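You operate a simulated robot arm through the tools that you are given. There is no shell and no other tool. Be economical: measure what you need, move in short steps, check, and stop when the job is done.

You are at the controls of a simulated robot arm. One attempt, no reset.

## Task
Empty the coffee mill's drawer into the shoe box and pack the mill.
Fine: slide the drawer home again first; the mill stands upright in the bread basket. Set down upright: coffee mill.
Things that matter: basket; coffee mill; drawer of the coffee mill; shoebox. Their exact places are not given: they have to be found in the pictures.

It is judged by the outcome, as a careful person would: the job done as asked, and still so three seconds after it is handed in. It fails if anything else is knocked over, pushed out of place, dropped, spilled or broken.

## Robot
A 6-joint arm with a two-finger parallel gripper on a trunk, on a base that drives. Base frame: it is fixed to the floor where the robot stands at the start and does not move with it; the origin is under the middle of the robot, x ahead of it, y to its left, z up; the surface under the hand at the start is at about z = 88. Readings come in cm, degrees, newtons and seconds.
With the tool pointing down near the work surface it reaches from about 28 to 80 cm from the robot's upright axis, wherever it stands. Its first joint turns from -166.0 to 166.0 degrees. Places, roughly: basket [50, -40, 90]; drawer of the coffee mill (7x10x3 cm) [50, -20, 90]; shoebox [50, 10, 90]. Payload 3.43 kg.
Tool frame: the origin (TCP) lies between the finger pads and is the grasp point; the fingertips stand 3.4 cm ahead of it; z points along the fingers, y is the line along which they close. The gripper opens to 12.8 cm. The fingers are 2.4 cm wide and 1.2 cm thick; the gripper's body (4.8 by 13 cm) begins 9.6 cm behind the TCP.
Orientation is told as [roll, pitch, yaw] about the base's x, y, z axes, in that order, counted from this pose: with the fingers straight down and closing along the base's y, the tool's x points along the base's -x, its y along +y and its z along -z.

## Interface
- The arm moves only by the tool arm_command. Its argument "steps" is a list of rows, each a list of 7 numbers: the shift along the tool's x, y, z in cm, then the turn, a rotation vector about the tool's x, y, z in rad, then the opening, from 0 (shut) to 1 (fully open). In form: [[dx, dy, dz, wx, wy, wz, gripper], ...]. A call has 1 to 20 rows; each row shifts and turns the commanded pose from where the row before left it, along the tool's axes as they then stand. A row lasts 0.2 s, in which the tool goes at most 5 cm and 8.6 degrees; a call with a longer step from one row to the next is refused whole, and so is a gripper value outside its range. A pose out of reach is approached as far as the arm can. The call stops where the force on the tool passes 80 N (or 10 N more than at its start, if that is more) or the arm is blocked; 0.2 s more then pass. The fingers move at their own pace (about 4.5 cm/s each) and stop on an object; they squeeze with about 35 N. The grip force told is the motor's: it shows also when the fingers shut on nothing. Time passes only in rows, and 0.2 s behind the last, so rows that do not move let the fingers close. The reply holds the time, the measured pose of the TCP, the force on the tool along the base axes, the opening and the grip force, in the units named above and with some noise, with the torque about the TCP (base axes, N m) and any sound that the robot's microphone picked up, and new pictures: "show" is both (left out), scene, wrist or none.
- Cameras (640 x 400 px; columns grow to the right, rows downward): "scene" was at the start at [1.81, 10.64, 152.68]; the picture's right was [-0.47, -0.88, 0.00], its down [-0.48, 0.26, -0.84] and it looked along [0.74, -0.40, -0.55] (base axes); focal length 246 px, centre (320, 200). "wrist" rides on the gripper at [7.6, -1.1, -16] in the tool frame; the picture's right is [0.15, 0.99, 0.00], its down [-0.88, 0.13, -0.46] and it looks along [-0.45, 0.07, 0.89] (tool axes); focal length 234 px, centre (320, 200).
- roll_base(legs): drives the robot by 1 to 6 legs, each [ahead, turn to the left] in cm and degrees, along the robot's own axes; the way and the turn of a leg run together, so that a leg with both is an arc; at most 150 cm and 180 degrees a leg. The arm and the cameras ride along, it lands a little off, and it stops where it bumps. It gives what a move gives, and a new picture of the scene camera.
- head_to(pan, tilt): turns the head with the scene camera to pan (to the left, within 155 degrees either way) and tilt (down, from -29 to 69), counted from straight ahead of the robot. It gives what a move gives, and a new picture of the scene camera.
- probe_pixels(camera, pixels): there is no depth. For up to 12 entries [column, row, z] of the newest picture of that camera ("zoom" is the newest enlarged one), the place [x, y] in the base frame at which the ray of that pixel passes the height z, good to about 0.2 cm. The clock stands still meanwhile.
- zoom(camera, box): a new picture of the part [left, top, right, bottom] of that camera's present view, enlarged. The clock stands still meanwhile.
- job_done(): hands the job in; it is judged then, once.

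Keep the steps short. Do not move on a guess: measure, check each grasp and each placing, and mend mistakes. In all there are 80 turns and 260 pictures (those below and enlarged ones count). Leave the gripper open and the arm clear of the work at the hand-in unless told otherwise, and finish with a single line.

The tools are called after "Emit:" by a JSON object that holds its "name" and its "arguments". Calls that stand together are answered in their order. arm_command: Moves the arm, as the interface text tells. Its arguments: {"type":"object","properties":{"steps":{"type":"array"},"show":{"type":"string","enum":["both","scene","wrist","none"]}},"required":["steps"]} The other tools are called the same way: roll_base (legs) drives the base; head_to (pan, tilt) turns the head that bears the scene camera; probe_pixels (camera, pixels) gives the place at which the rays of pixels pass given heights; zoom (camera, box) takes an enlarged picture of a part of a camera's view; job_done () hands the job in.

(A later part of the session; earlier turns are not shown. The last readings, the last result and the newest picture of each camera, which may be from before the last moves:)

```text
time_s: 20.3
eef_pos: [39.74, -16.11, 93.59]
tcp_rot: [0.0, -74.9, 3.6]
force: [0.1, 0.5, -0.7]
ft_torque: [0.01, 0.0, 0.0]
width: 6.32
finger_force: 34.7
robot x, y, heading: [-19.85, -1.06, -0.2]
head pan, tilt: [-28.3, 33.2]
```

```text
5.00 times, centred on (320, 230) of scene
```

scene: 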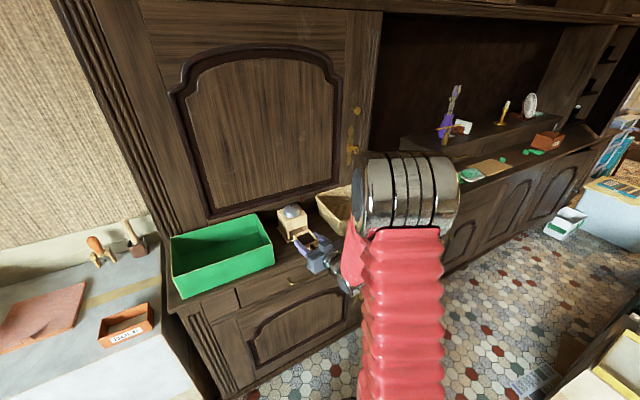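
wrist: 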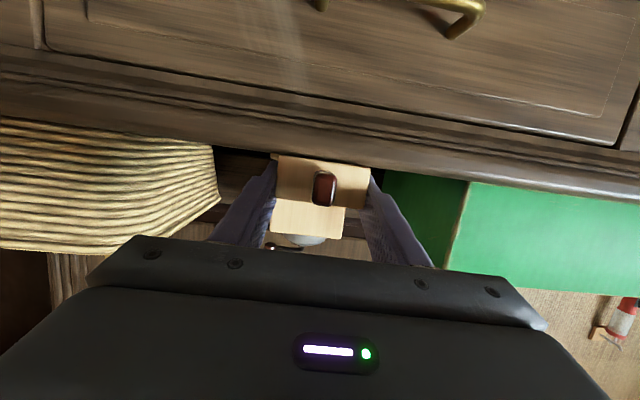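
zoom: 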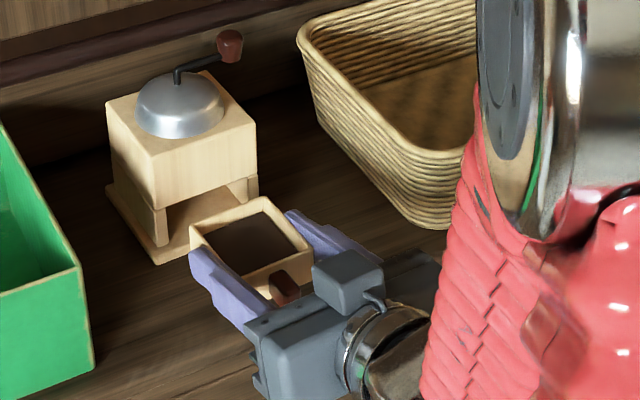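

It's held level. I'll lift to z≈110, then carry it over the middle of the box.

Emit:
{"name": "arm_command", "arguments": {"steps": [[-0.97, 0, -0.26, 0, 0, 0, 0.3], [-1.93, 0, -0.52, 0, 0, 0, 0.3], [-2.28, 0, -0.61, 0, 0, 0, 0.3], [-2.28, 0, -0.61, 0, 0, 0, 0.3], [-2.28, 0, -0.61, 0, 0, 0, 0.3], [-2.28, 0, -0.61, 0, 0, 0, 0.3], [-1.93, 0, -0.52, 0, 0, 0, 0.3], [-1.93, 0, -0.52, 0, 0, 0, 0.3]], "show": "none"}}

Emit:
{"name": "arm_command", "arguments": {"steps": [[-0.07, 1.0, 0.26, 0, 0, 0, 0.3], [-0.143, 2.13, 0.535, 0, 0, 0, 0.3], [-0.143, 2.13, 0.535, 0, 0, 0, 0.3], [-0.143, 2.13, 0.535, 0, 0, 0, 0.3], [-0.143, 2.13, 0.535, 0, 0, 0, 0.3], [-0.143, 2.13, 0.535, 0, 0, 0, 0.3], [-0.143, 2.13, 0.535, 0, 0, 0, 0.3], [-0.143, 2.13, 0.535, 0, 0, 0, 0.3], [-0.143, 2.13, 0.535, 0, 0, 0, 0.3], [-0.143, 2.13, 0.535, 0, 0, 0, 0.3], [-0.143, 2.13, 0.535, 0, 0, 0, 0.3], [-0.143, 2.13, 0.535, 0, 0, 0, 0.3], [-0.07, 1.0, 0.26, 0, 0, 0, 0.3]]}}

```text
time_s: 22.1
eef_pos: [39.62, -16.09, 110.09]
tcp_rot: [0.0, -75.0, 3.6]
force: [0.0, -0.1, 0.1]
ft_torque: [-0.01, -0.03, 0.0]
width: 6.31
finger_force: 34.8
robot x, y, heading: [-20.17, -0.83, -0.2]
head pan, tilt: [-28.3, 33.2]
```

```text
time_s: 24.9
eef_pos: [43.58, -1.24, 110.83]
tcp_rot: [0.8, -74.7, 3.7]
force: [0.0, -0.6, -0.3]
ft_torque: [0.01, 0.01, 0.0]
width: 6.33
finger_force: 35.0
out of reach, approached as far as the arm can: row 8, 9, 10, 11, 12, 13
robot x, y, heading: [-20.01, -1.12, -0.1]
head pan, tilt: [-28.3, 33.2]
```

scene: 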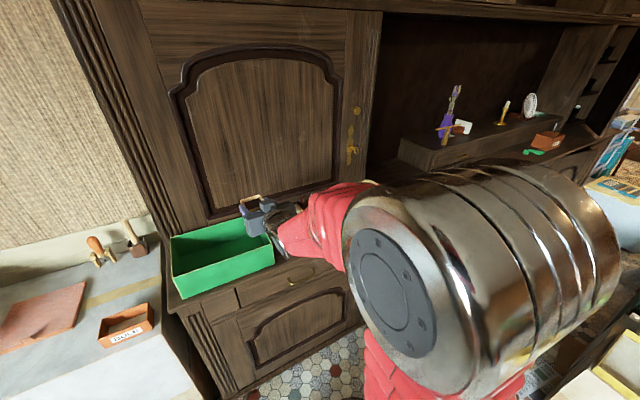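
wrist: 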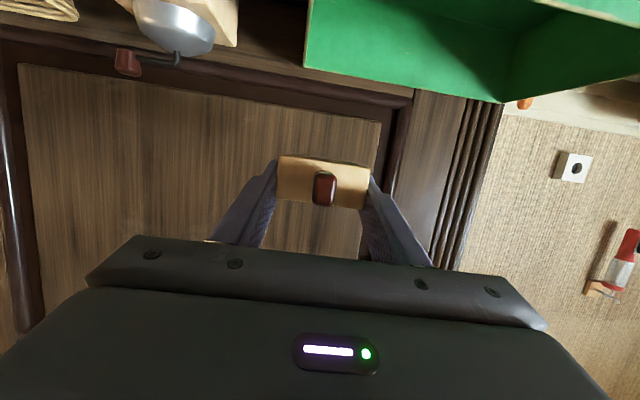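

The arm can't go further left in this wrist pose: y stopped at −1.2, and the tray is still level. Turning the base 10° left will carry the tray over the box.

Emit:
{"name": "roll_base", "arguments": {"legs": [[0, 10]]}}

Emit:
{"name": "arm_command", "arguments": {"steps": [[0, 0, 0, 0, 0, 0, 0.3]]}}

```text
time_s: 26.2
eef_pos: [42.8, 9.76, 110.88]
tcp_rot: [1.2, -74.7, 13.6]
force: [0.3, 0.6, -0.3]
ft_torque: [0.01, 0.01, 0.01]
width: 6.33
finger_force: 34.6
robot x, y, heading: [-20.02, -1.34, 10.2]
head pan, tilt: [-28.3, 33.2]
```

scene: 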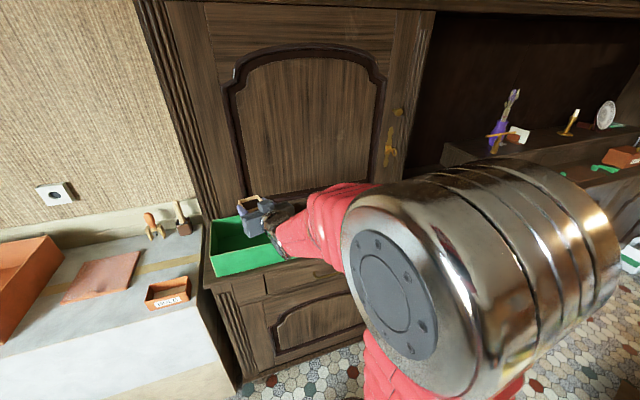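

```text
time_s: 26.6
eef_pos: [42.7, 9.65, 110.75]
tcp_rot: [1.1, -74.7, 13.6]
force: [0.2, -1.5, 0.1]
ft_torque: [-0.01, 0.03, 0.01]
width: 6.33
finger_force: 35.1
robot x, y, heading: [-19.75, -1.12, 9.9]
head pan, tilt: [-28.3, 33.2]
```

scene: 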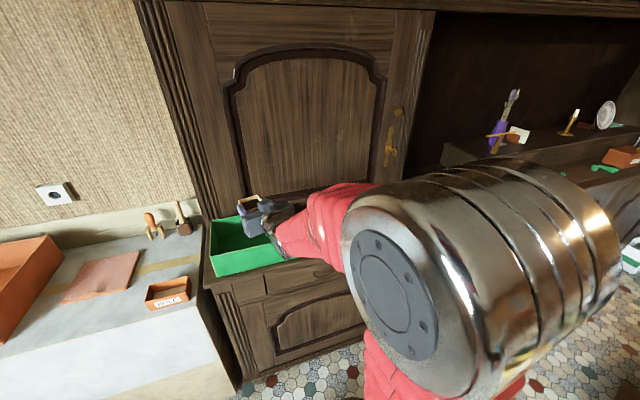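
wrist: 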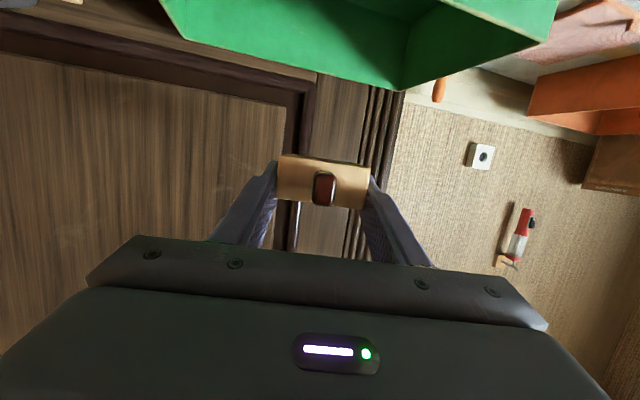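

The tray is over the box at about (45,10). I'll go 3 cm forward and 4 cm down, then check.

Emit:
{"name": "arm_command", "arguments": {"steps": [[1.03, 0, 1.31, 0, 0, 0, 0.3], [1.03, 0, 1.31, 0, 0, 0, 0.3], [1.03, 0, 1.31, 0, 0, 0, 0.3]], "show": "scene"}}

Emit:
{"name": "zoom", "arguments": {"camera": "scene", "box": [190, 170, 318, 250]}}

```text
time_s: 27.4
eef_pos: [45.64, 9.77, 107.03]
tcp_rot: [1.7, -74.6, 13.5]
force: [0.1, 0.1, -0.8]
ft_torque: [0.01, 0.05, -0.01]
width: 6.32
finger_force: 34.8
out of reach, approached as far as the arm can: row 3
robot x, y, heading: [-20.02, -1.51, 9.8]
head pan, tilt: [-28.3, 33.2]
```

scene: 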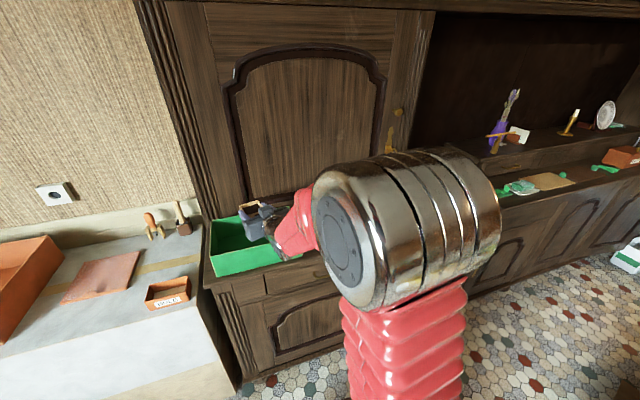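

```text
5.00 times, centred on (254, 210) of scene
```

zoom: 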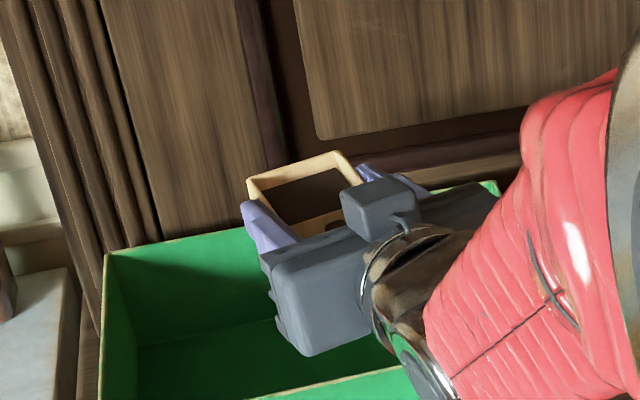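

I'm at the edge of a joint limit. I'll shift 5 cm right for slack and turn the base 5° more left to compensate.

Emit:
{"name": "arm_command", "arguments": {"steps": [[0, -1.7, 0, 0, 0, 0, 0.3], [0, -1.7, 0, 0, 0, 0, 0.3], [0, -1.7, 0, 0, 0, 0, 0.3]], "show": "none"}}

Emit:
{"name": "roll_base", "arguments": {"legs": [[0, 5]]}}

Emit:
{"name": "arm_command", "arguments": {"steps": [[0, 0, 0, 0, 0, 0.14, 0.3], [0, 0, 0, 0, 0, 0.14, 0.3]], "show": "wrist"}}

```text
time_s: 28.2
eef_pos: [47.15, 4.92, 107.13]
tcp_rot: [1.2, -74.7, 13.8]
force: [-0.5, 0.3, -0.3]
ft_torque: [0.01, 0.02, 0.03]
width: 6.32
finger_force: 34.6
robot x, y, heading: [-19.82, -1.82, 10.0]
head pan, tilt: [-28.3, 33.2]
```

```text
time_s: 29.2
eef_pos: [46.22, 10.8, 107.03]
tcp_rot: [1.1, -74.6, 18.6]
force: [-0.2, -0.5, -0.7]
ft_torque: [0.02, 0.03, 0.01]
width: 6.33
finger_force: 35.3
robot x, y, heading: [-19.89, -1.96, 15.0]
head pan, tilt: [-28.3, 33.2]
```

scene: 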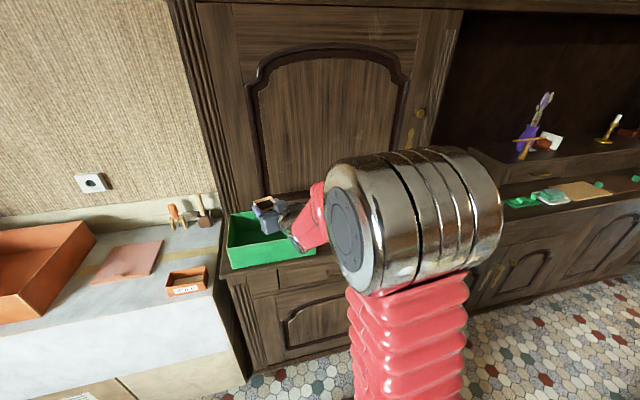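

```text
time_s: 29.8
eef_pos: [46.26, 10.74, 107.15]
tcp_rot: [46.0, -67.6, -28.5]
force: [0.0, 0.2, -0.5]
ft_torque: [0.0, -0.01, 0.01]
width: 6.31
finger_force: 35.1
robot x, y, heading: [-19.57, -1.83, 14.7]
head pan, tilt: [-28.3, 33.2]
```

wrist: 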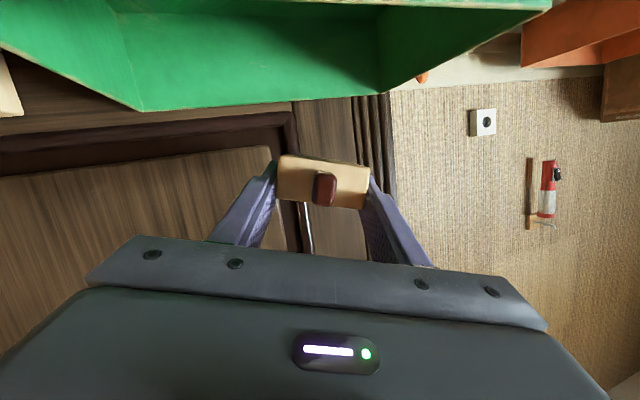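

Rolling works. I'll continue to about 140° to tip the tray.

Emit:
{"name": "arm_command", "arguments": {"steps": [[0, 0, 0, 0, 0, 0.145, 0.3], [0, 0, 0, 0, 0, 0.145, 0.3], [0, 0, 0, 0, 0, 0.145, 0.3], [0, 0, 0, 0, 0, 0.145, 0.3], [0, 0, 0, 0, 0, 0.145, 0.3], [0, 0, 0, 0, 0, 0.145, 0.3], [0, 0, 0, 0, 0, 0.145, 0.3], [0, 0, 0, 0, 0, 0.145, 0.3], [0, 0, 0, 0, 0, 0.145, 0.3], [0, 0, 0, 0, 0, 0.145, 0.3], [0, 0, 0, 0, 0, 0.145, 0.3], [0, 0, 0, 0, 0, 0.145, 0.3], [0, 0, 0, 0, 0, 0.145, 0.3], [0, 0, 0, 0, 0, 0.145, 0.3], [0, 0, 0, 0, 0, 0.145, 0.3], [0, 0, 0, 0, 0, 0, 0.3]]}}

Emit:
{"name": "zoom", "arguments": {"camera": "scene", "box": [210, 180, 338, 260]}}

```text
time_s: 33.2
eef_pos: [46.18, 10.68, 107.09]
tcp_rot: [66.4, 48.7, -88.3]
force: [-0.2, -0.8, -0.8]
ft_torque: [0.01, 0.03, 0.03]
width: 6.33
finger_force: 35.7
robot x, y, heading: [-19.71, -1.71, 14.6]
head pan, tilt: [-28.3, 33.2]
```

scene: 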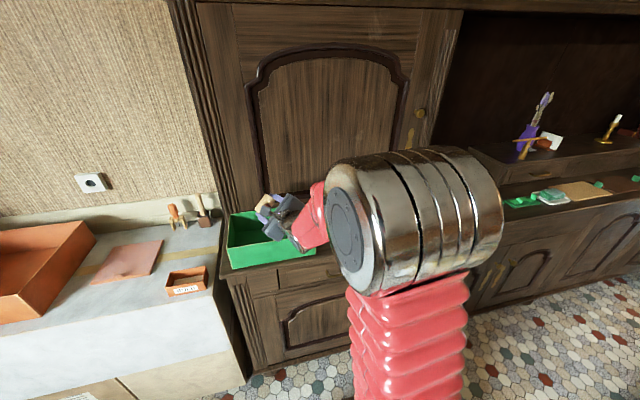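
wrist: 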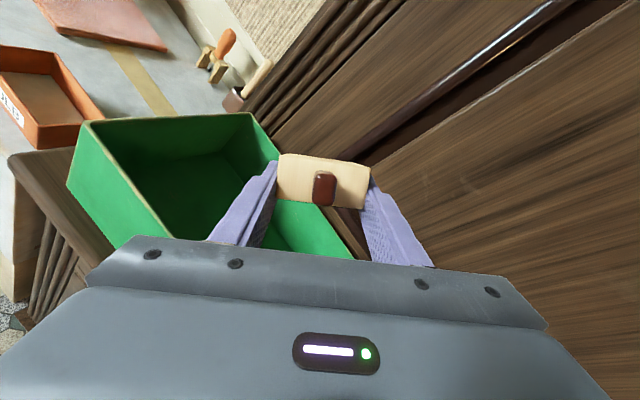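

```text
5.00 times, centred on (274, 220) of scene
```

zoom: 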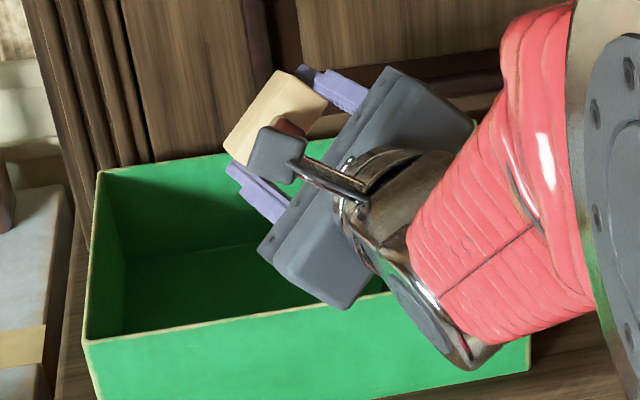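

The tray's bottom now faces up. I'll roll on about 40° to fully inverted and shake a little.

Emit:
{"name": "arm_command", "arguments": {"steps": [[0, 0, 0, 0, 0, 0.14, 0.3], [0, 0, 0, 0, 0, 0.14, 0.3], [0, 0, 0, 0, 0, 0.14, 0.3], [0, 0, 0, 0, 0, 0.14, 0.3], [0, 0, 0, 0, 0, 0.14, 0.3], [0, 0, 0, 0, 0, 0, 0.3], [0.5, 0, 0, 0, 0, 0, 0.3], [-0.5, 0, 0, 0, 0, 0, 0.3], [0.5, 0, 0, 0, 0, 0, 0.3], [-0.5, 0, 0, 0, 0, 0, 0.3], [0, 0, 0, 0, 0, 0, 0.3]]}}

Emit:
{"name": "zoom", "arguments": {"camera": "wrist", "box": [150, 80, 470, 280]}}

```text
time_s: 35.6
eef_pos: [46.2, 10.82, 107.06]
tcp_rot: [-4.1, 74.6, -164.4]
force: [1.3, -0.5, -0.8]
ft_torque: [-0.01, -0.01, 0.0]
width: 6.34
finger_force: 34.4
robot x, y, heading: [-19.82, -1.42, 14.8]
head pan, tilt: [-28.3, 33.2]
```

scene: 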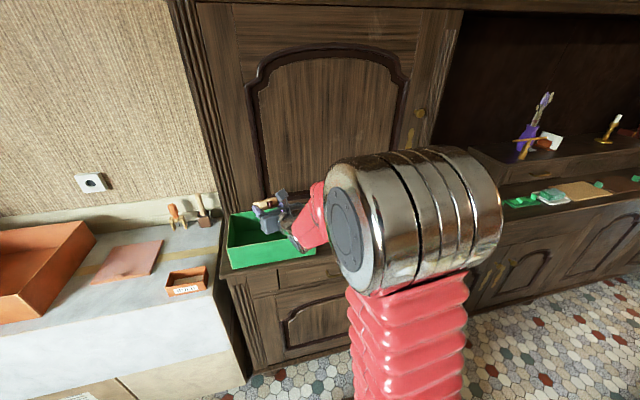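
wrist: 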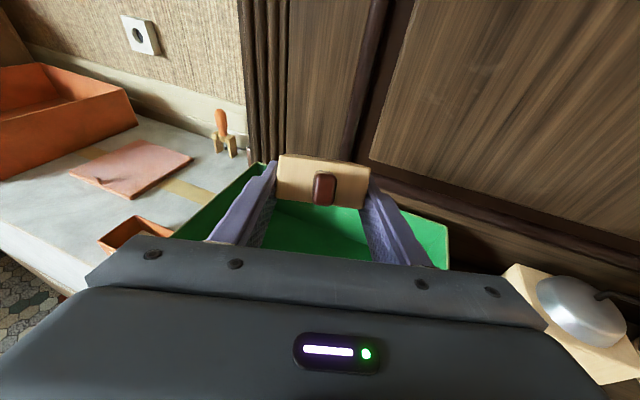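

```text
2.00 times, centred on (310, 180) of wrist
```

zoom: 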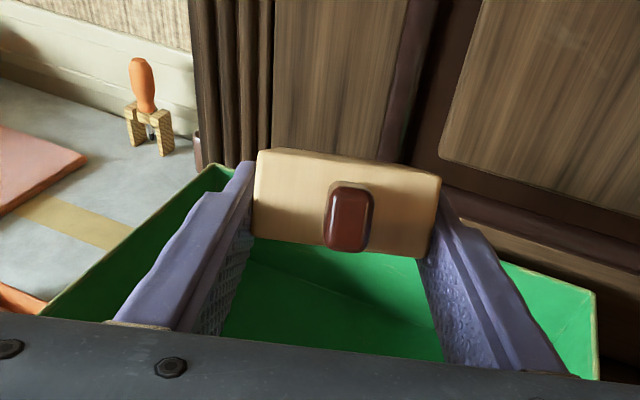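

It's fully inverted and shaken. I'll roll back upright and check the tray's inside.

Emit:
{"name": "arm_command", "arguments": {"steps": [[0, 0, 0, 0, 0, -0.145, 0.3], [0, 0, 0, 0, 0, -0.145, 0.3], [0, 0, 0, 0, 0, -0.145, 0.3], [0, 0, 0, 0, 0, -0.145, 0.3], [0, 0, 0, 0, 0, -0.145, 0.3], [0, 0, 0, 0, 0, -0.145, 0.3], [0, 0, 0, 0, 0, -0.145, 0.3], [0, 0, 0, 0, 0, -0.145, 0.3], [0, 0, 0, 0, 0, -0.145, 0.3], [0, 0, 0, 0, 0, -0.145, 0.3], [0, 0, 0, 0, 0, -0.145, 0.3], [0, 0, 0, 0, 0, -0.145, 0.3], [0, 0, 0, 0, 0, -0.145, 0.3], [0, 0, 0, 0, 0, -0.145, 0.3], [0, 0, 0, 0, 0, -0.145, 0.3], [0, 0, 0, 0, 0, -0.145, 0.3], [0, 0, 0, 0, 0, -0.145, 0.3], [0, 0, 0, 0, 0, -0.145, 0.3], [0, 0, 0, 0, 0, -0.145, 0.3]], "show": "none"}}

Emit:
{"name": "arm_command", "arguments": {"steps": [[0, 0, 0, 0, 0, -0.14, 0.3], [0, 0, 0, 0, 0, -0.14, 0.3], [0, 0, 0, 0, 0, -0.12, 0.3]]}}

Emit:
{"name": "zoom", "arguments": {"camera": "scene", "box": [210, 180, 338, 260]}}

```text
time_s: 39.6
eef_pos: [46.3, 10.77, 107.15]
tcp_rot: [54.9, -62.5, -38.4]
force: [0.0, -0.8, 0.2]
ft_torque: [0.01, 0.0, 0.01]
width: 6.32
finger_force: 35.0
robot x, y, heading: [-19.81, -1.94, 14.6]
head pan, tilt: [-28.3, 33.2]
```

```text
time_s: 40.4
eef_pos: [46.21, 10.7, 107.06]
tcp_rot: [0.9, -74.8, 19.0]
force: [-1.3, 0.2, -0.2]
ft_torque: [-0.01, 0.01, -0.01]
width: 6.34
finger_force: 35.6
robot x, y, heading: [-19.65, -1.79, 14.9]
head pan, tilt: [-28.3, 33.2]
```

scene: 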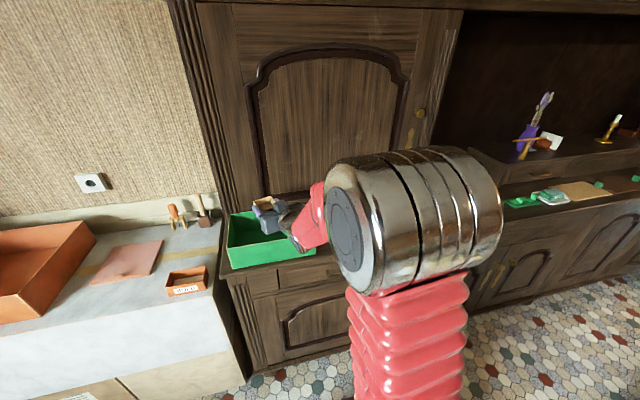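
wrist: 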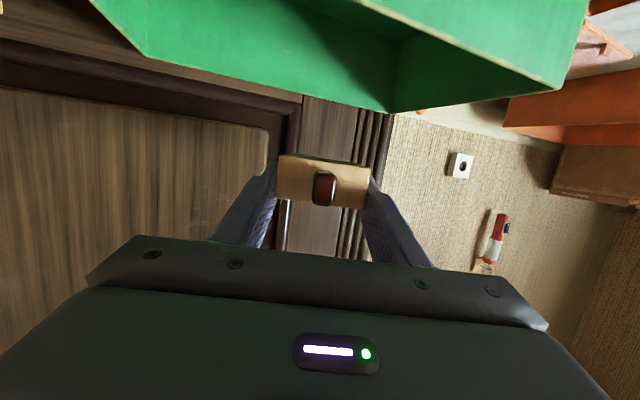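

```text
5.00 times, centred on (274, 220) of scene
```

zoom: 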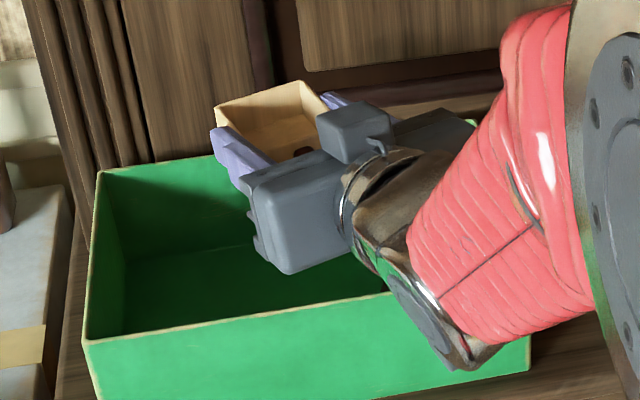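

The tray is empty. I'll raise and retract, then turn the base back.

Emit:
{"name": "arm_command", "arguments": {"steps": [[-1.3, 0, -0.35, 0, 0, 0, 0.3], [-1.3, 0, -0.35, 0, 0, 0, 0.3], [-1.3, 0, -0.35, 0, 0, 0, 0.3], [0.7, 0, -2.6, 0, 0, 0, 0.3], [0.7, 0, -2.6, 0, 0, 0, 0.3], [0.7, 0, -2.6, 0, 0, 0, 0.3]], "show": "scene"}}

Emit:
{"name": "zoom", "arguments": {"camera": "scene", "box": [210, 170, 338, 250]}}

Emit:
{"name": "roll_base", "arguments": {"legs": [[0, -15]]}}

Emit:
{"name": "zoom", "arguments": {"camera": "scene", "box": [160, 190, 352, 310]}}

```text
time_s: 41.8
eef_pos: [38.62, 8.05, 111.11]
tcp_rot: [1.2, -74.7, 18.7]
force: [-0.4, 0.7, 0.0]
ft_torque: [0.01, -0.03, -0.02]
width: 6.34
finger_force: 34.9
robot x, y, heading: [-19.73, -1.71, 14.6]
head pan, tilt: [-28.3, 33.2]
```

scene: 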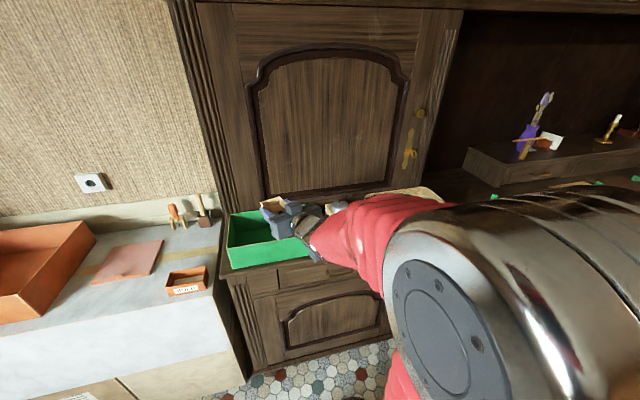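

```text
5.00 times, centred on (274, 210) of scene
```

zoom: 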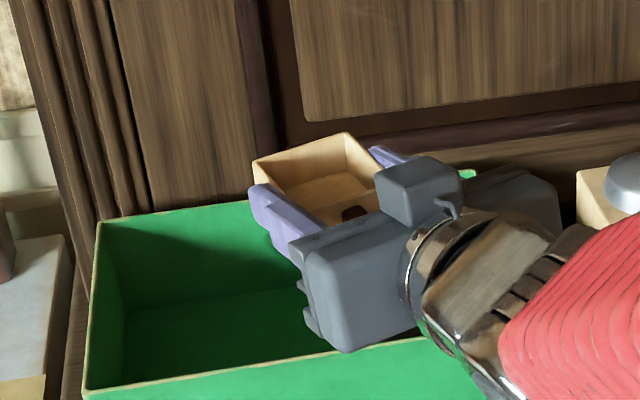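

```text
time_s: 43.4
eef_pos: [39.24, -7.62, 111.18]
tcp_rot: [1.2, -74.6, 3.5]
force: [-0.3, -0.1, 0.0]
ft_torque: [0.01, 0.0, 0.01]
width: 6.32
finger_force: 34.8
robot x, y, heading: [-19.78, -0.91, -0.3]
head pan, tilt: [-28.3, 33.2]
```

scene: 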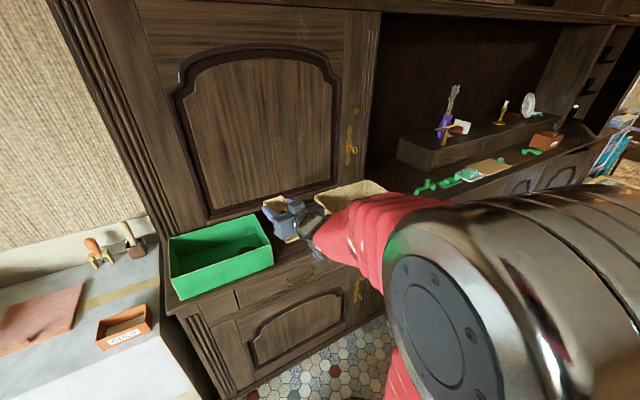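

```text
3.33 times, centred on (256, 250) of scene
```

zoom: 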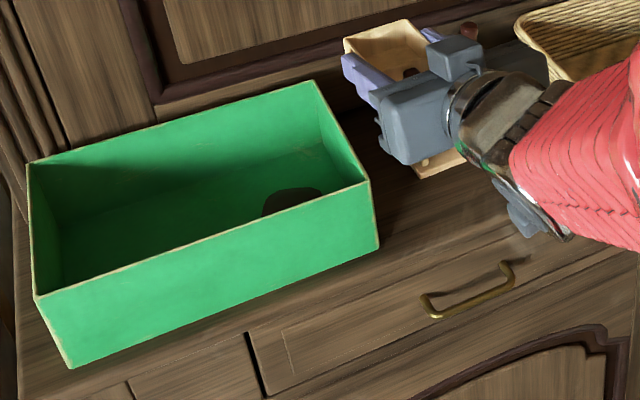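

The grounds lie in the box, visible at zoom (290,200), and the tray is empty. I'll correct the small yaw error and come to a spot in front of the mill at z≈98.

Emit:
{"name": "arm_command", "arguments": {"steps": [[0, 0, 0, 0.017, -0.007, 0.0045, 0.3], [2.8, -1.78, -0.24, 0, 0, 0, 0.3], [2.8, -1.78, -0.24, 0, 0, 0, 0.3], [2.8, -1.78, -0.24, 0, 0, 0, 0.3], [2.8, -1.78, -0.24, 0, 0, 0, 0.3], [2.8, -1.78, -0.24, 0, 0, 0, 0.3], [0, 0, 0, 0, 0, 0, 0.3]]}}

Emit:
{"name": "zoom", "arguments": {"camera": "scene", "box": [264, 195, 344, 245]}}

```text
time_s: 45.0
eef_pos: [35.09, -16.76, 97.94]
tcp_rot: [1.2, -75.1, 2.6]
force: [0.5, -0.5, -0.4]
ft_torque: [0.0, 0.05, -0.03]
width: 6.31
finger_force: 34.7
robot x, y, heading: [-19.87, -1.43, -0.2]
head pan, tilt: [-28.3, 33.2]
```

scene: 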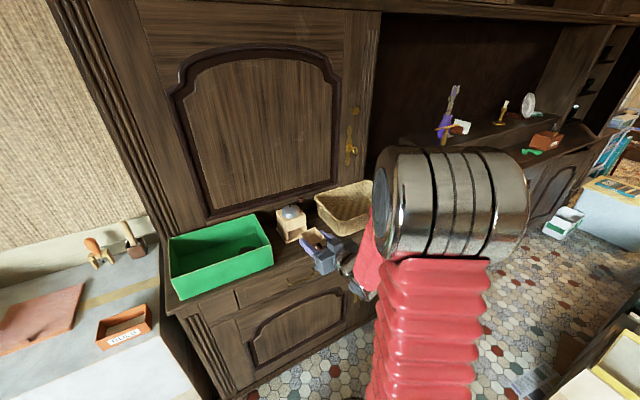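
wrist: 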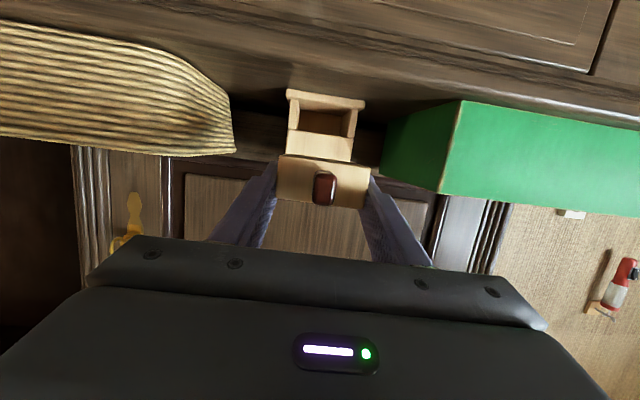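

```text
8.00 times, centred on (304, 220) of scene
```

zoom: 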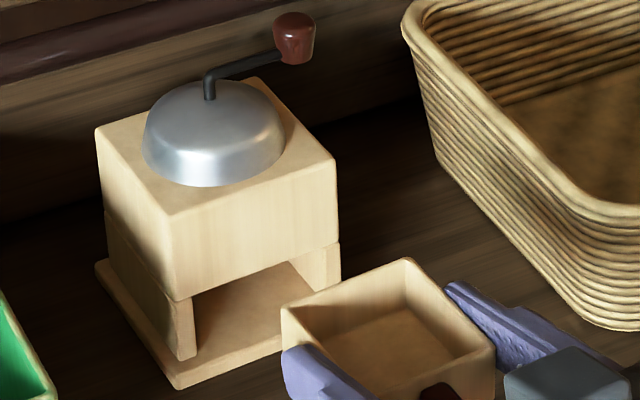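

Clear view of the slot. I'll measure the plate top height and the post gap, and enlarge the wrist view.

Emit:
{"name": "probe_pixels", "arguments": {"camera": "zoom", "pixels": [[178, 389, 88], [178, 375, 88.8], [178, 375, 89.2], [178, 375, 89.6], [192, 357, 89], [196, 296, 92.5], [196, 296, 93], [290, 262, 92.5], [281, 309, 97], [281, 309, 98], [408, 258, 97], [408, 258, 98]]}}

Emit:
{"name": "zoom", "arguments": {"camera": "wrist", "box": [256, 80, 384, 160]}}

Emit:
{"name": "probe_pixels", "arguments": {"camera": "wrist", "pixels": [[288, 90, 88], [365, 100, 88], [288, 97, 89], [364, 107, 89], [298, 134, 92.5], [350, 138, 92.5]]}}

```text
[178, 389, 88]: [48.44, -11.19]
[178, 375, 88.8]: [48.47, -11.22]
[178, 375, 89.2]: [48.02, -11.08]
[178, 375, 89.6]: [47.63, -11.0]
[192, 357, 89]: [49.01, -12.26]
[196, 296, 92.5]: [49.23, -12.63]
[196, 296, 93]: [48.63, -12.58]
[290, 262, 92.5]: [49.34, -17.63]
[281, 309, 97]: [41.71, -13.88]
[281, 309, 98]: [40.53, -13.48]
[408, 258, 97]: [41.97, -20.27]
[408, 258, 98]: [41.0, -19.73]
```

```text
5.00 times, centred on (320, 120) of wrist
```

zoom: 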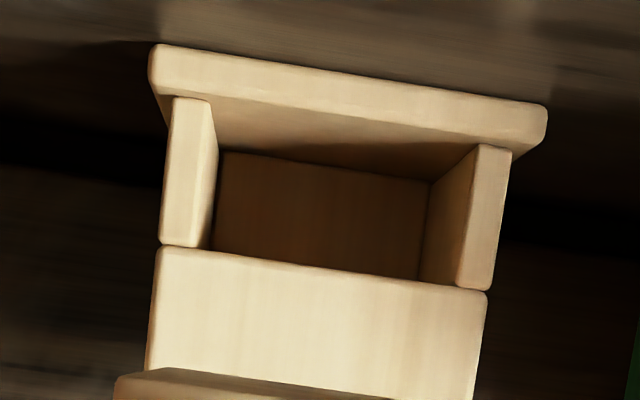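

```text
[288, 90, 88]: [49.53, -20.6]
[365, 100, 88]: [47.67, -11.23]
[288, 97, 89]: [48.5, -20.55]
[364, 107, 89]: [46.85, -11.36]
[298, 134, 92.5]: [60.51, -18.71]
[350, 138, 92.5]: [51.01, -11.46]
```

Plate top is z≈88.85 and the lintel about 92.6; the slot centre is at y≈−15.97 at x 48.4, and the held tray lines up. I'll descend so the tray bottom is at about z 89.15, still in front of the mill.

Emit:
{"name": "arm_command", "arguments": {"steps": [[1.82, -0.02, 1.32, 0, 0, 0, 0.3], [1.82, -0.02, 1.32, 0, 0, 0, 0.3], [1.83, -0.01, 1.31, 0, 0, 0, 0.3], [0, 0, 0, 0, 0, 0, 0.3]]}}

Emit:
{"name": "zoom", "arguments": {"camera": "scene", "box": [264, 195, 344, 245]}}

Emit:
{"name": "zoom", "arguments": {"camera": "wrist", "box": [256, 120, 384, 200]}}

```text
time_s: 46.0
eef_pos: [37.37, -16.52, 91.75]
tcp_rot: [1.0, -75.2, 2.6]
force: [-0.6, 0.4, 0.1]
ft_torque: [0.0, -0.02, -0.03]
width: 6.35
finger_force: 35.4
robot x, y, heading: [-19.45, -1.11, -0.2]
head pan, tilt: [-28.3, 33.2]
```

scene: 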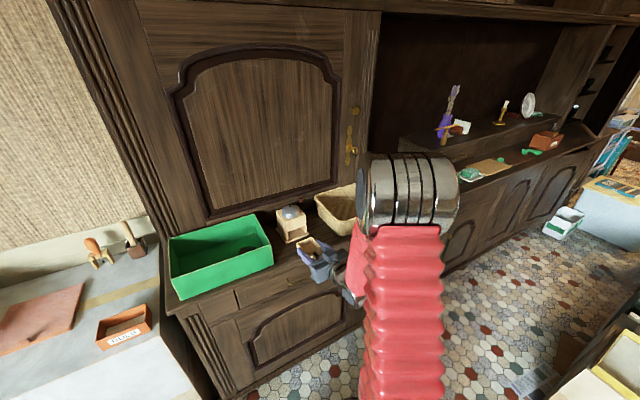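
wrist: 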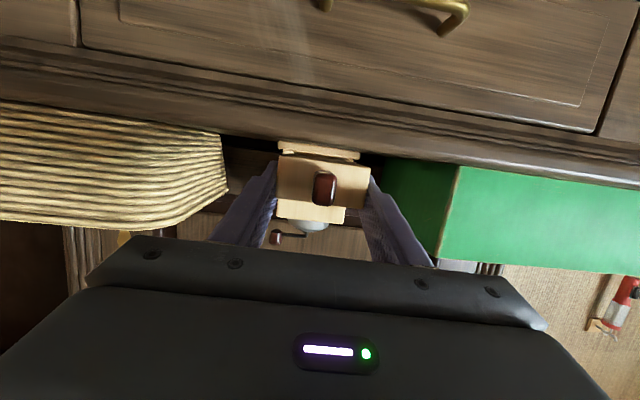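

```text
8.00 times, centred on (304, 220) of scene
```

zoom: 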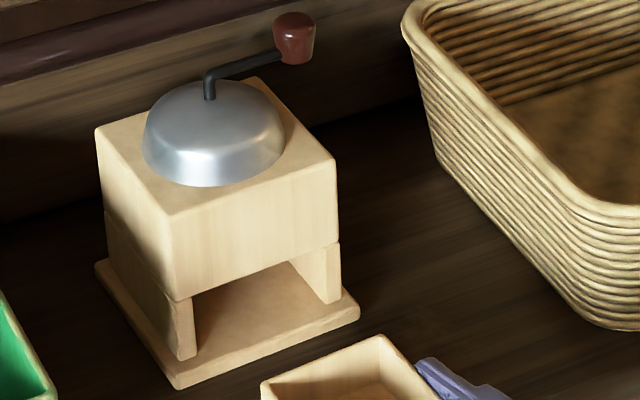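

```text
5.00 times, centred on (320, 160) of wrist
```

zoom: 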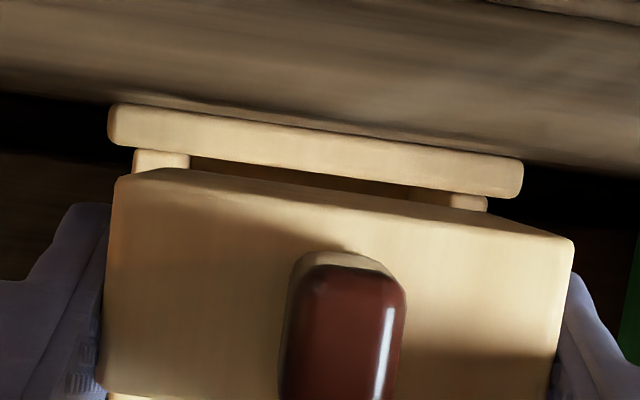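

Emit:
{"name": "zoom", "arguments": {"camera": "scene", "box": [272, 205, 352, 255]}}

Emit:
{"name": "probe_pixels", "arguments": {"camera": "zoom", "pixels": [[133, 274, 88.85], [263, 224, 88.85], [197, 304, 92.2], [316, 256, 92.2], [297, 222, 88.85], [112, 310, 88.85]]}}

```text
8.00 times, centred on (312, 230) of scene
```

zoom: 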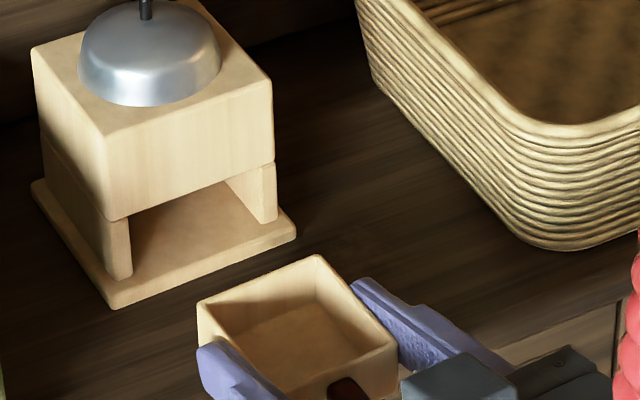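

```text
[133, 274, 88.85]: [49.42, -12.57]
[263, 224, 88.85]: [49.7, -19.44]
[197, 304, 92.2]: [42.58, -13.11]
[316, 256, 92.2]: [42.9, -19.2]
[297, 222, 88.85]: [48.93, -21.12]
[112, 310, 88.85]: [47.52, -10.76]
```

The slot spans y −19.44…−12.57; the tray is about 0.25 cm too far left. I'll shift it right and insert 5 cm slowly, which takes the back end to x≈47.8.

Emit:
{"name": "arm_command", "arguments": {"steps": [[0, -0.25, 0, 0, 0, 0, 0.3], [-0.26, 0, 0.966, 0, 0, 0, 0.3], [-0.26, 0, 0.966, 0, 0, 0, 0.3], [-0.26, 0, 0.966, 0, 0, 0, 0.3], [-0.26, 0, 0.966, 0, 0, 0, 0.3], [-0.26, 0, 0.966, 0, 0, 0, 0.3], [0, 0, 0, 0, 0, 0, 0.3]]}}

Emit:
{"name": "zoom", "arguments": {"camera": "scene", "box": [272, 205, 352, 255]}}

Emit:
{"name": "zoom", "arguments": {"camera": "wrist", "box": [256, 130, 384, 210]}}

```text
time_s: 47.6
eef_pos: [42.44, -16.46, 91.59]
tcp_rot: [1.2, -75.0, 2.6]
force: [0.6, -0.2, -0.5]
ft_torque: [0.01, 0.01, -0.01]
width: 6.33
finger_force: 34.7
robot x, y, heading: [-19.63, -1.49, -0.2]
head pan, tilt: [-28.3, 33.2]
```

scene: 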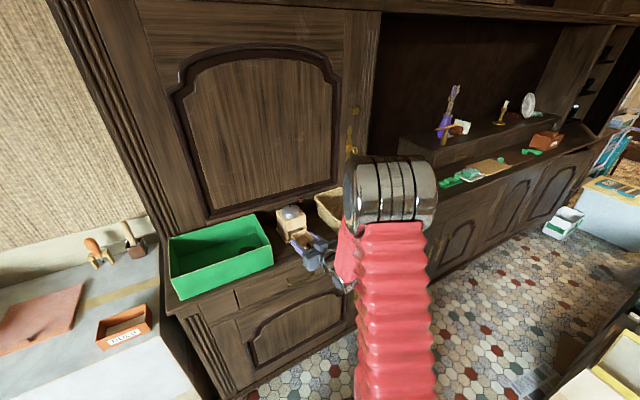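
wrist: 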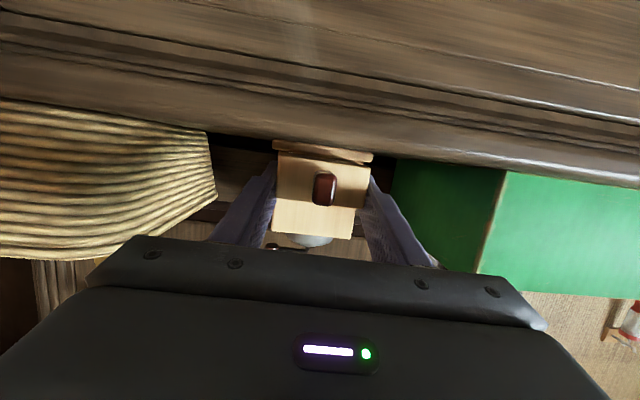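

```text
8.00 times, centred on (312, 230) of scene
```

zoom: 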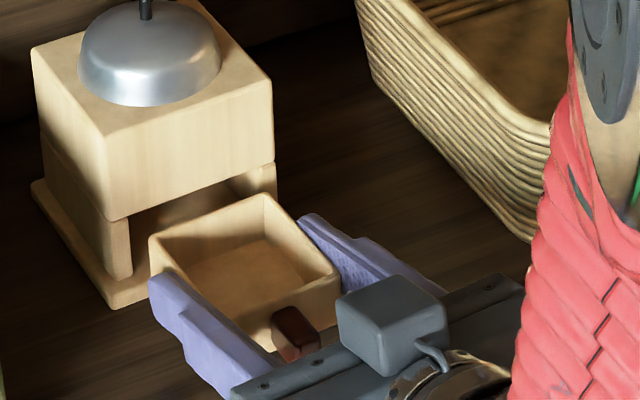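

```text
5.00 times, centred on (320, 170) of wrist
```

zoom: 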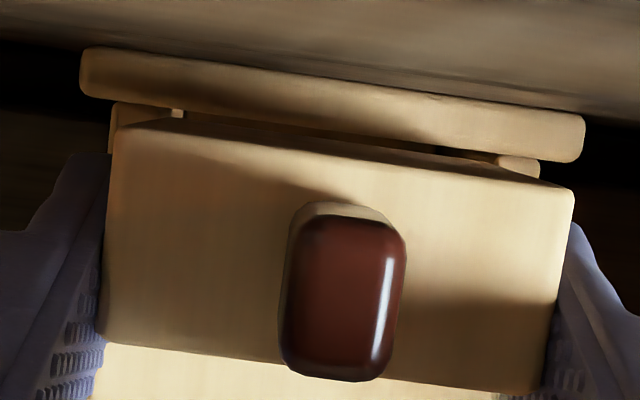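

Emit:
{"name": "probe_pixels", "arguments": {"camera": "scene", "pixels": [[290.6, 235, 92.1], [305.1, 229.2, 92.1], [288.6, 239.3, 88.85], [314.5, 240, 92.1]]}}

```text
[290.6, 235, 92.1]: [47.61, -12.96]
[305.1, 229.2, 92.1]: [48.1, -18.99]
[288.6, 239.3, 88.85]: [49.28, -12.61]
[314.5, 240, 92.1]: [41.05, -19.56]
```

The tray is aligned and 0.1 cm high of centre. I'll insert 2.4 cm further; the fingertips stop short of the posts.

Emit:
{"name": "arm_command", "arguments": {"steps": [[-0.155, -0.08, 0.58, 0, 0, 0, 0.3], [-0.155, 0, 0.58, 0, 0, 0, 0.3], [-0.155, 0, 0.58, 0, 0, 0, 0.3], [-0.155, 0, 0.58, 0, 0, 0, 0.3], [0, 0, 0, 0, 0, 0, 0.3]]}}

Emit:
{"name": "zoom", "arguments": {"camera": "scene", "box": [272, 205, 352, 255]}}

Emit:
{"name": "zoom", "arguments": {"camera": "wrist", "box": [256, 130, 384, 210]}}

```text
time_s: 48.8
eef_pos: [44.94, -16.47, 91.77]
tcp_rot: [1.2, -75.1, 2.5]
force: [-0.2, -0.1, 0.2]
ft_torque: [-0.03, 0.01, -0.01]
width: 6.32
finger_force: 34.9
robot x, y, heading: [-19.47, -1.05, -0.3]
head pan, tilt: [-28.3, 33.2]
```

scene: 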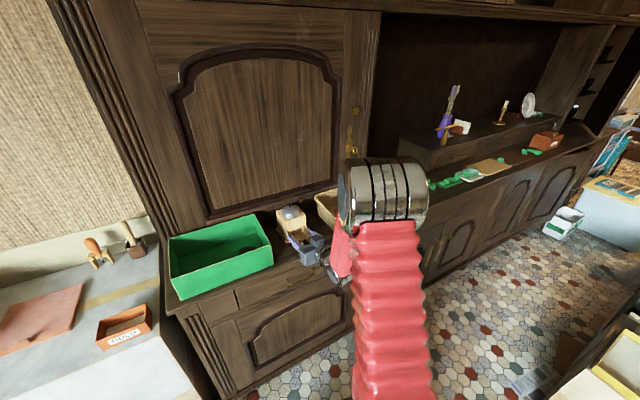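
wrist: 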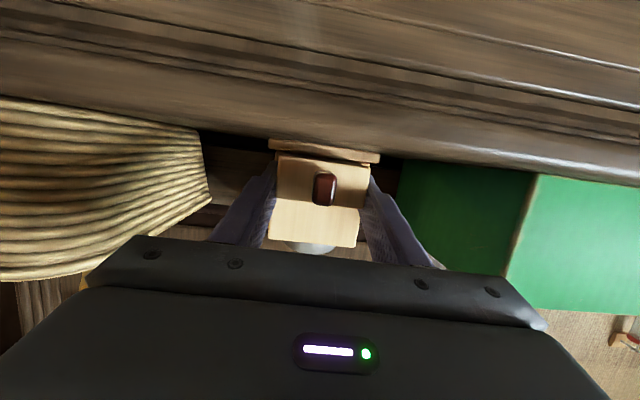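

```text
8.00 times, centred on (312, 230) of scene
```

zoom: 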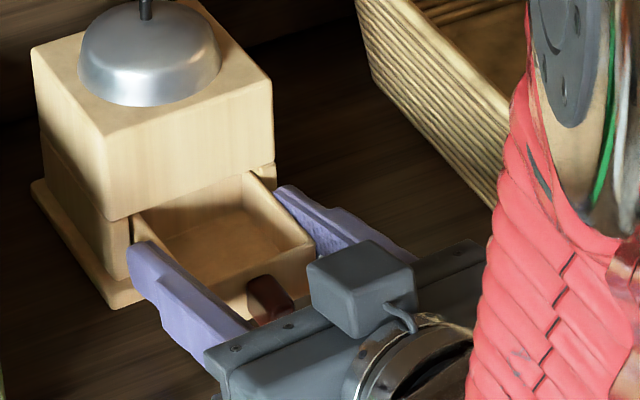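

```text
5.00 times, centred on (320, 170) of wrist
```

zoom: 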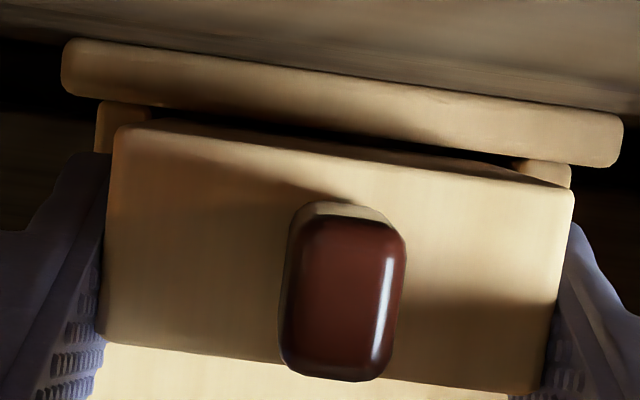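

The back is in the slot. To push it deeper I need to regrip further forward. I'll lower it onto the plate and open slightly, letting the tray's front settle.

Emit:
{"name": "arm_command", "arguments": {"steps": [[0.17, 0, 0.045, 0, 0, 0, 0.3], [0.17, 0, 0.045, 0, 0, 0, 0.3], [0, 0, 0, 0, 0, 0, 0.52], [0, 0, 0, 0, 0, 0, 0.56], [0, 0, 0, 0, 0, 0, 0.56]], "show": "wrist"}}

Emit:
{"name": "zoom", "arguments": {"camera": "scene", "box": [272, 205, 352, 255]}}

Emit:
{"name": "zoom", "arguments": {"camera": "wrist", "box": [256, 130, 384, 210]}}

```text
time_s: 50.0
eef_pos: [44.83, -16.33, 91.34]
tcp_rot: [1.2, -75.1, 2.5]
force: [0.0, -0.3, 0.5]
ft_torque: [-0.02, -0.01, 0.01]
width: 7.17
finger_force: 0.1
robot x, y, heading: [-19.95, -0.97, -0.2]
head pan, tilt: [-28.3, 33.2]
```

wrist: 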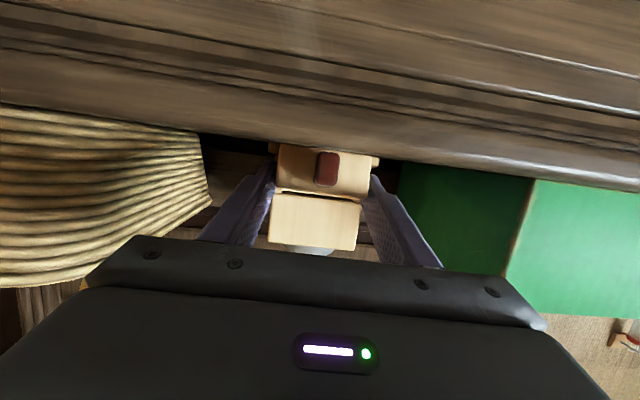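

```text
8.00 times, centred on (312, 230) of scene
```

zoom: 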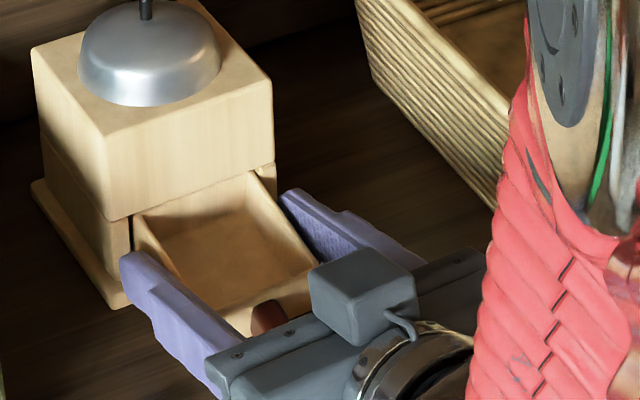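

```text
5.00 times, centred on (320, 170) of wrist
```

zoom: 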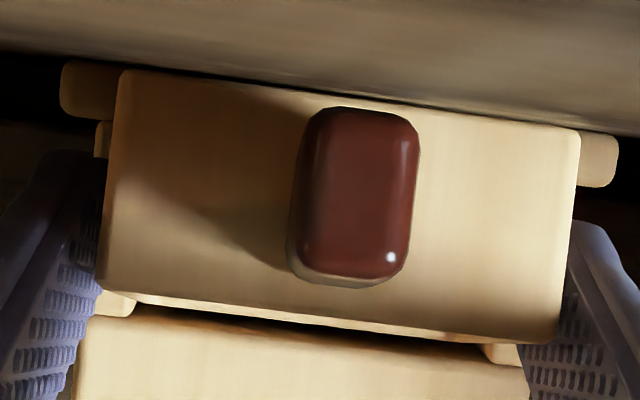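

The front has tipped onto the counter and the back is in the slot, as expected. I'll back off 2.7 cm, lower 0.8, and regrip just the front part of the tray.

Emit:
{"name": "arm_command", "arguments": {"steps": [[0.35, 0, -1.3, 0, 0, 0, 0.6], [0.35, 0, -1.3, 0, 0, 0, 0.6], [0.77, 0, 0.2, 0, 0, 0, 0.6], [0, 0, 0, 0, 0, 0, 0.5], [0, 0, 0, 0, 0, 0, 0.4], [0, 0, 0, 0, 0, 0, 0.35], [0, 0, 0, 0, 0, 0, 0.35]], "show": "wrist"}}

Emit:
{"name": "zoom", "arguments": {"camera": "scene", "box": [272, 205, 352, 255]}}

```text
time_s: 51.6
eef_pos: [42.19, -16.7, 90.55]
tcp_rot: [1.2, -75.0, 2.5]
force: [-0.6, -0.4, 0.0]
ft_torque: [0.0, -0.03, -0.01]
width: 6.33
finger_force: 35.1
robot x, y, heading: [-19.77, -1.05, -0.4]
head pan, tilt: [-28.3, 33.2]
```

wrist: 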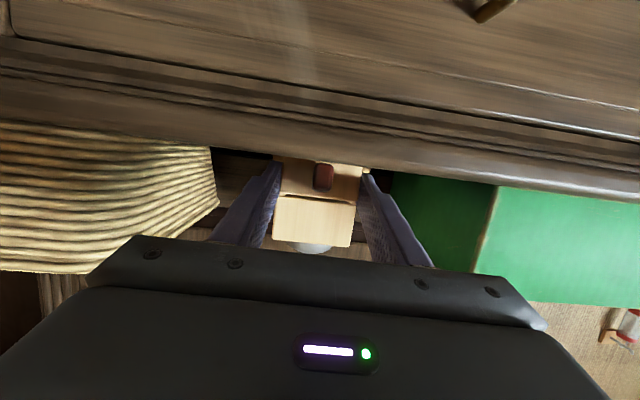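

```text
8.00 times, centred on (312, 230) of scene
```

zoom: 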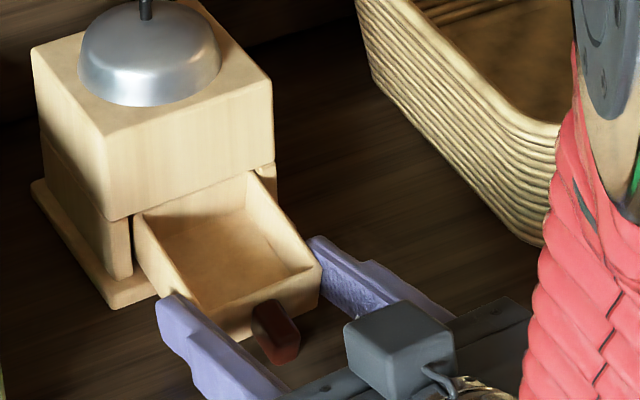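

Regripped. I'll raise it and tilt the tray level about the plate edge.

Emit:
{"name": "arm_command", "arguments": {"steps": [[-0.5, 0, -0.13, 0, 0.08, 0, 0.35], [-0.55, 0, -0.06, 0, 0.08, 0, 0.35], [0, 0, 0, 0, 0, 0, 0.35]]}}

Emit:
{"name": "zoom", "arguments": {"camera": "scene", "box": [272, 205, 352, 255]}}

Emit:
{"name": "zoom", "arguments": {"camera": "wrist", "box": [256, 130, 384, 210]}}

```text
time_s: 52.4
eef_pos: [42.35, -16.56, 91.63]
tcp_rot: [0.6, -65.9, 2.9]
force: [0.2, -0.1, -0.9]
ft_torque: [-0.03, 0.0, 0.01]
width: 6.29
finger_force: 34.9
robot x, y, heading: [-19.55, -1.07, -0.1]
head pan, tilt: [-28.3, 33.2]
```

scene: 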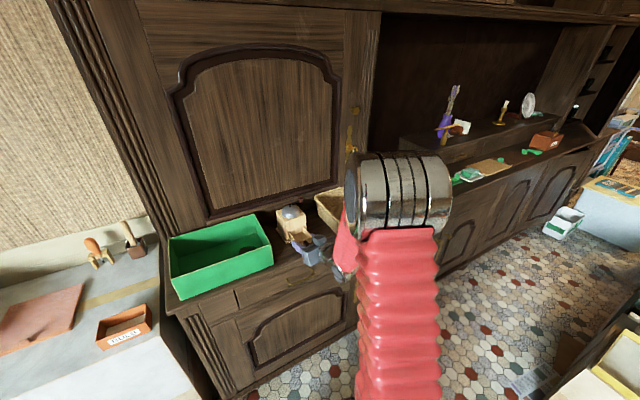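
wrist: 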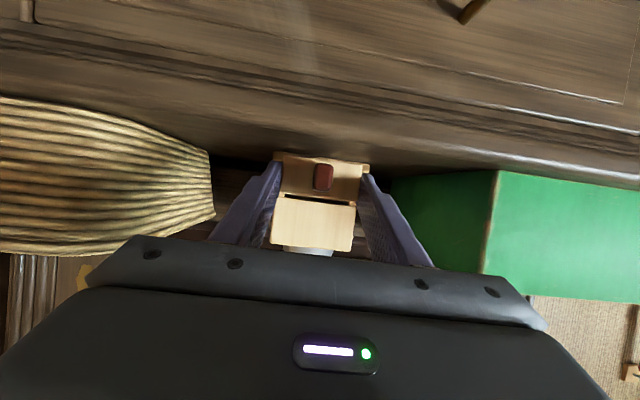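

```text
8.00 times, centred on (312, 230) of scene
```

zoom: 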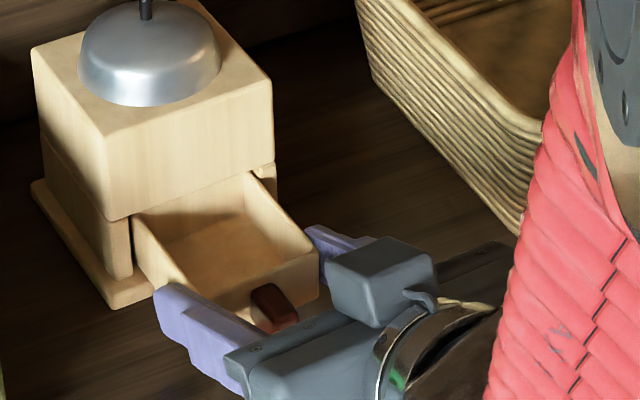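

```text
5.00 times, centred on (320, 170) of wrist
```

zoom: 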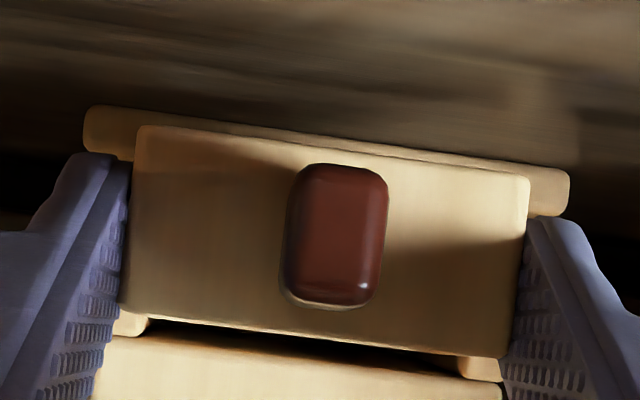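

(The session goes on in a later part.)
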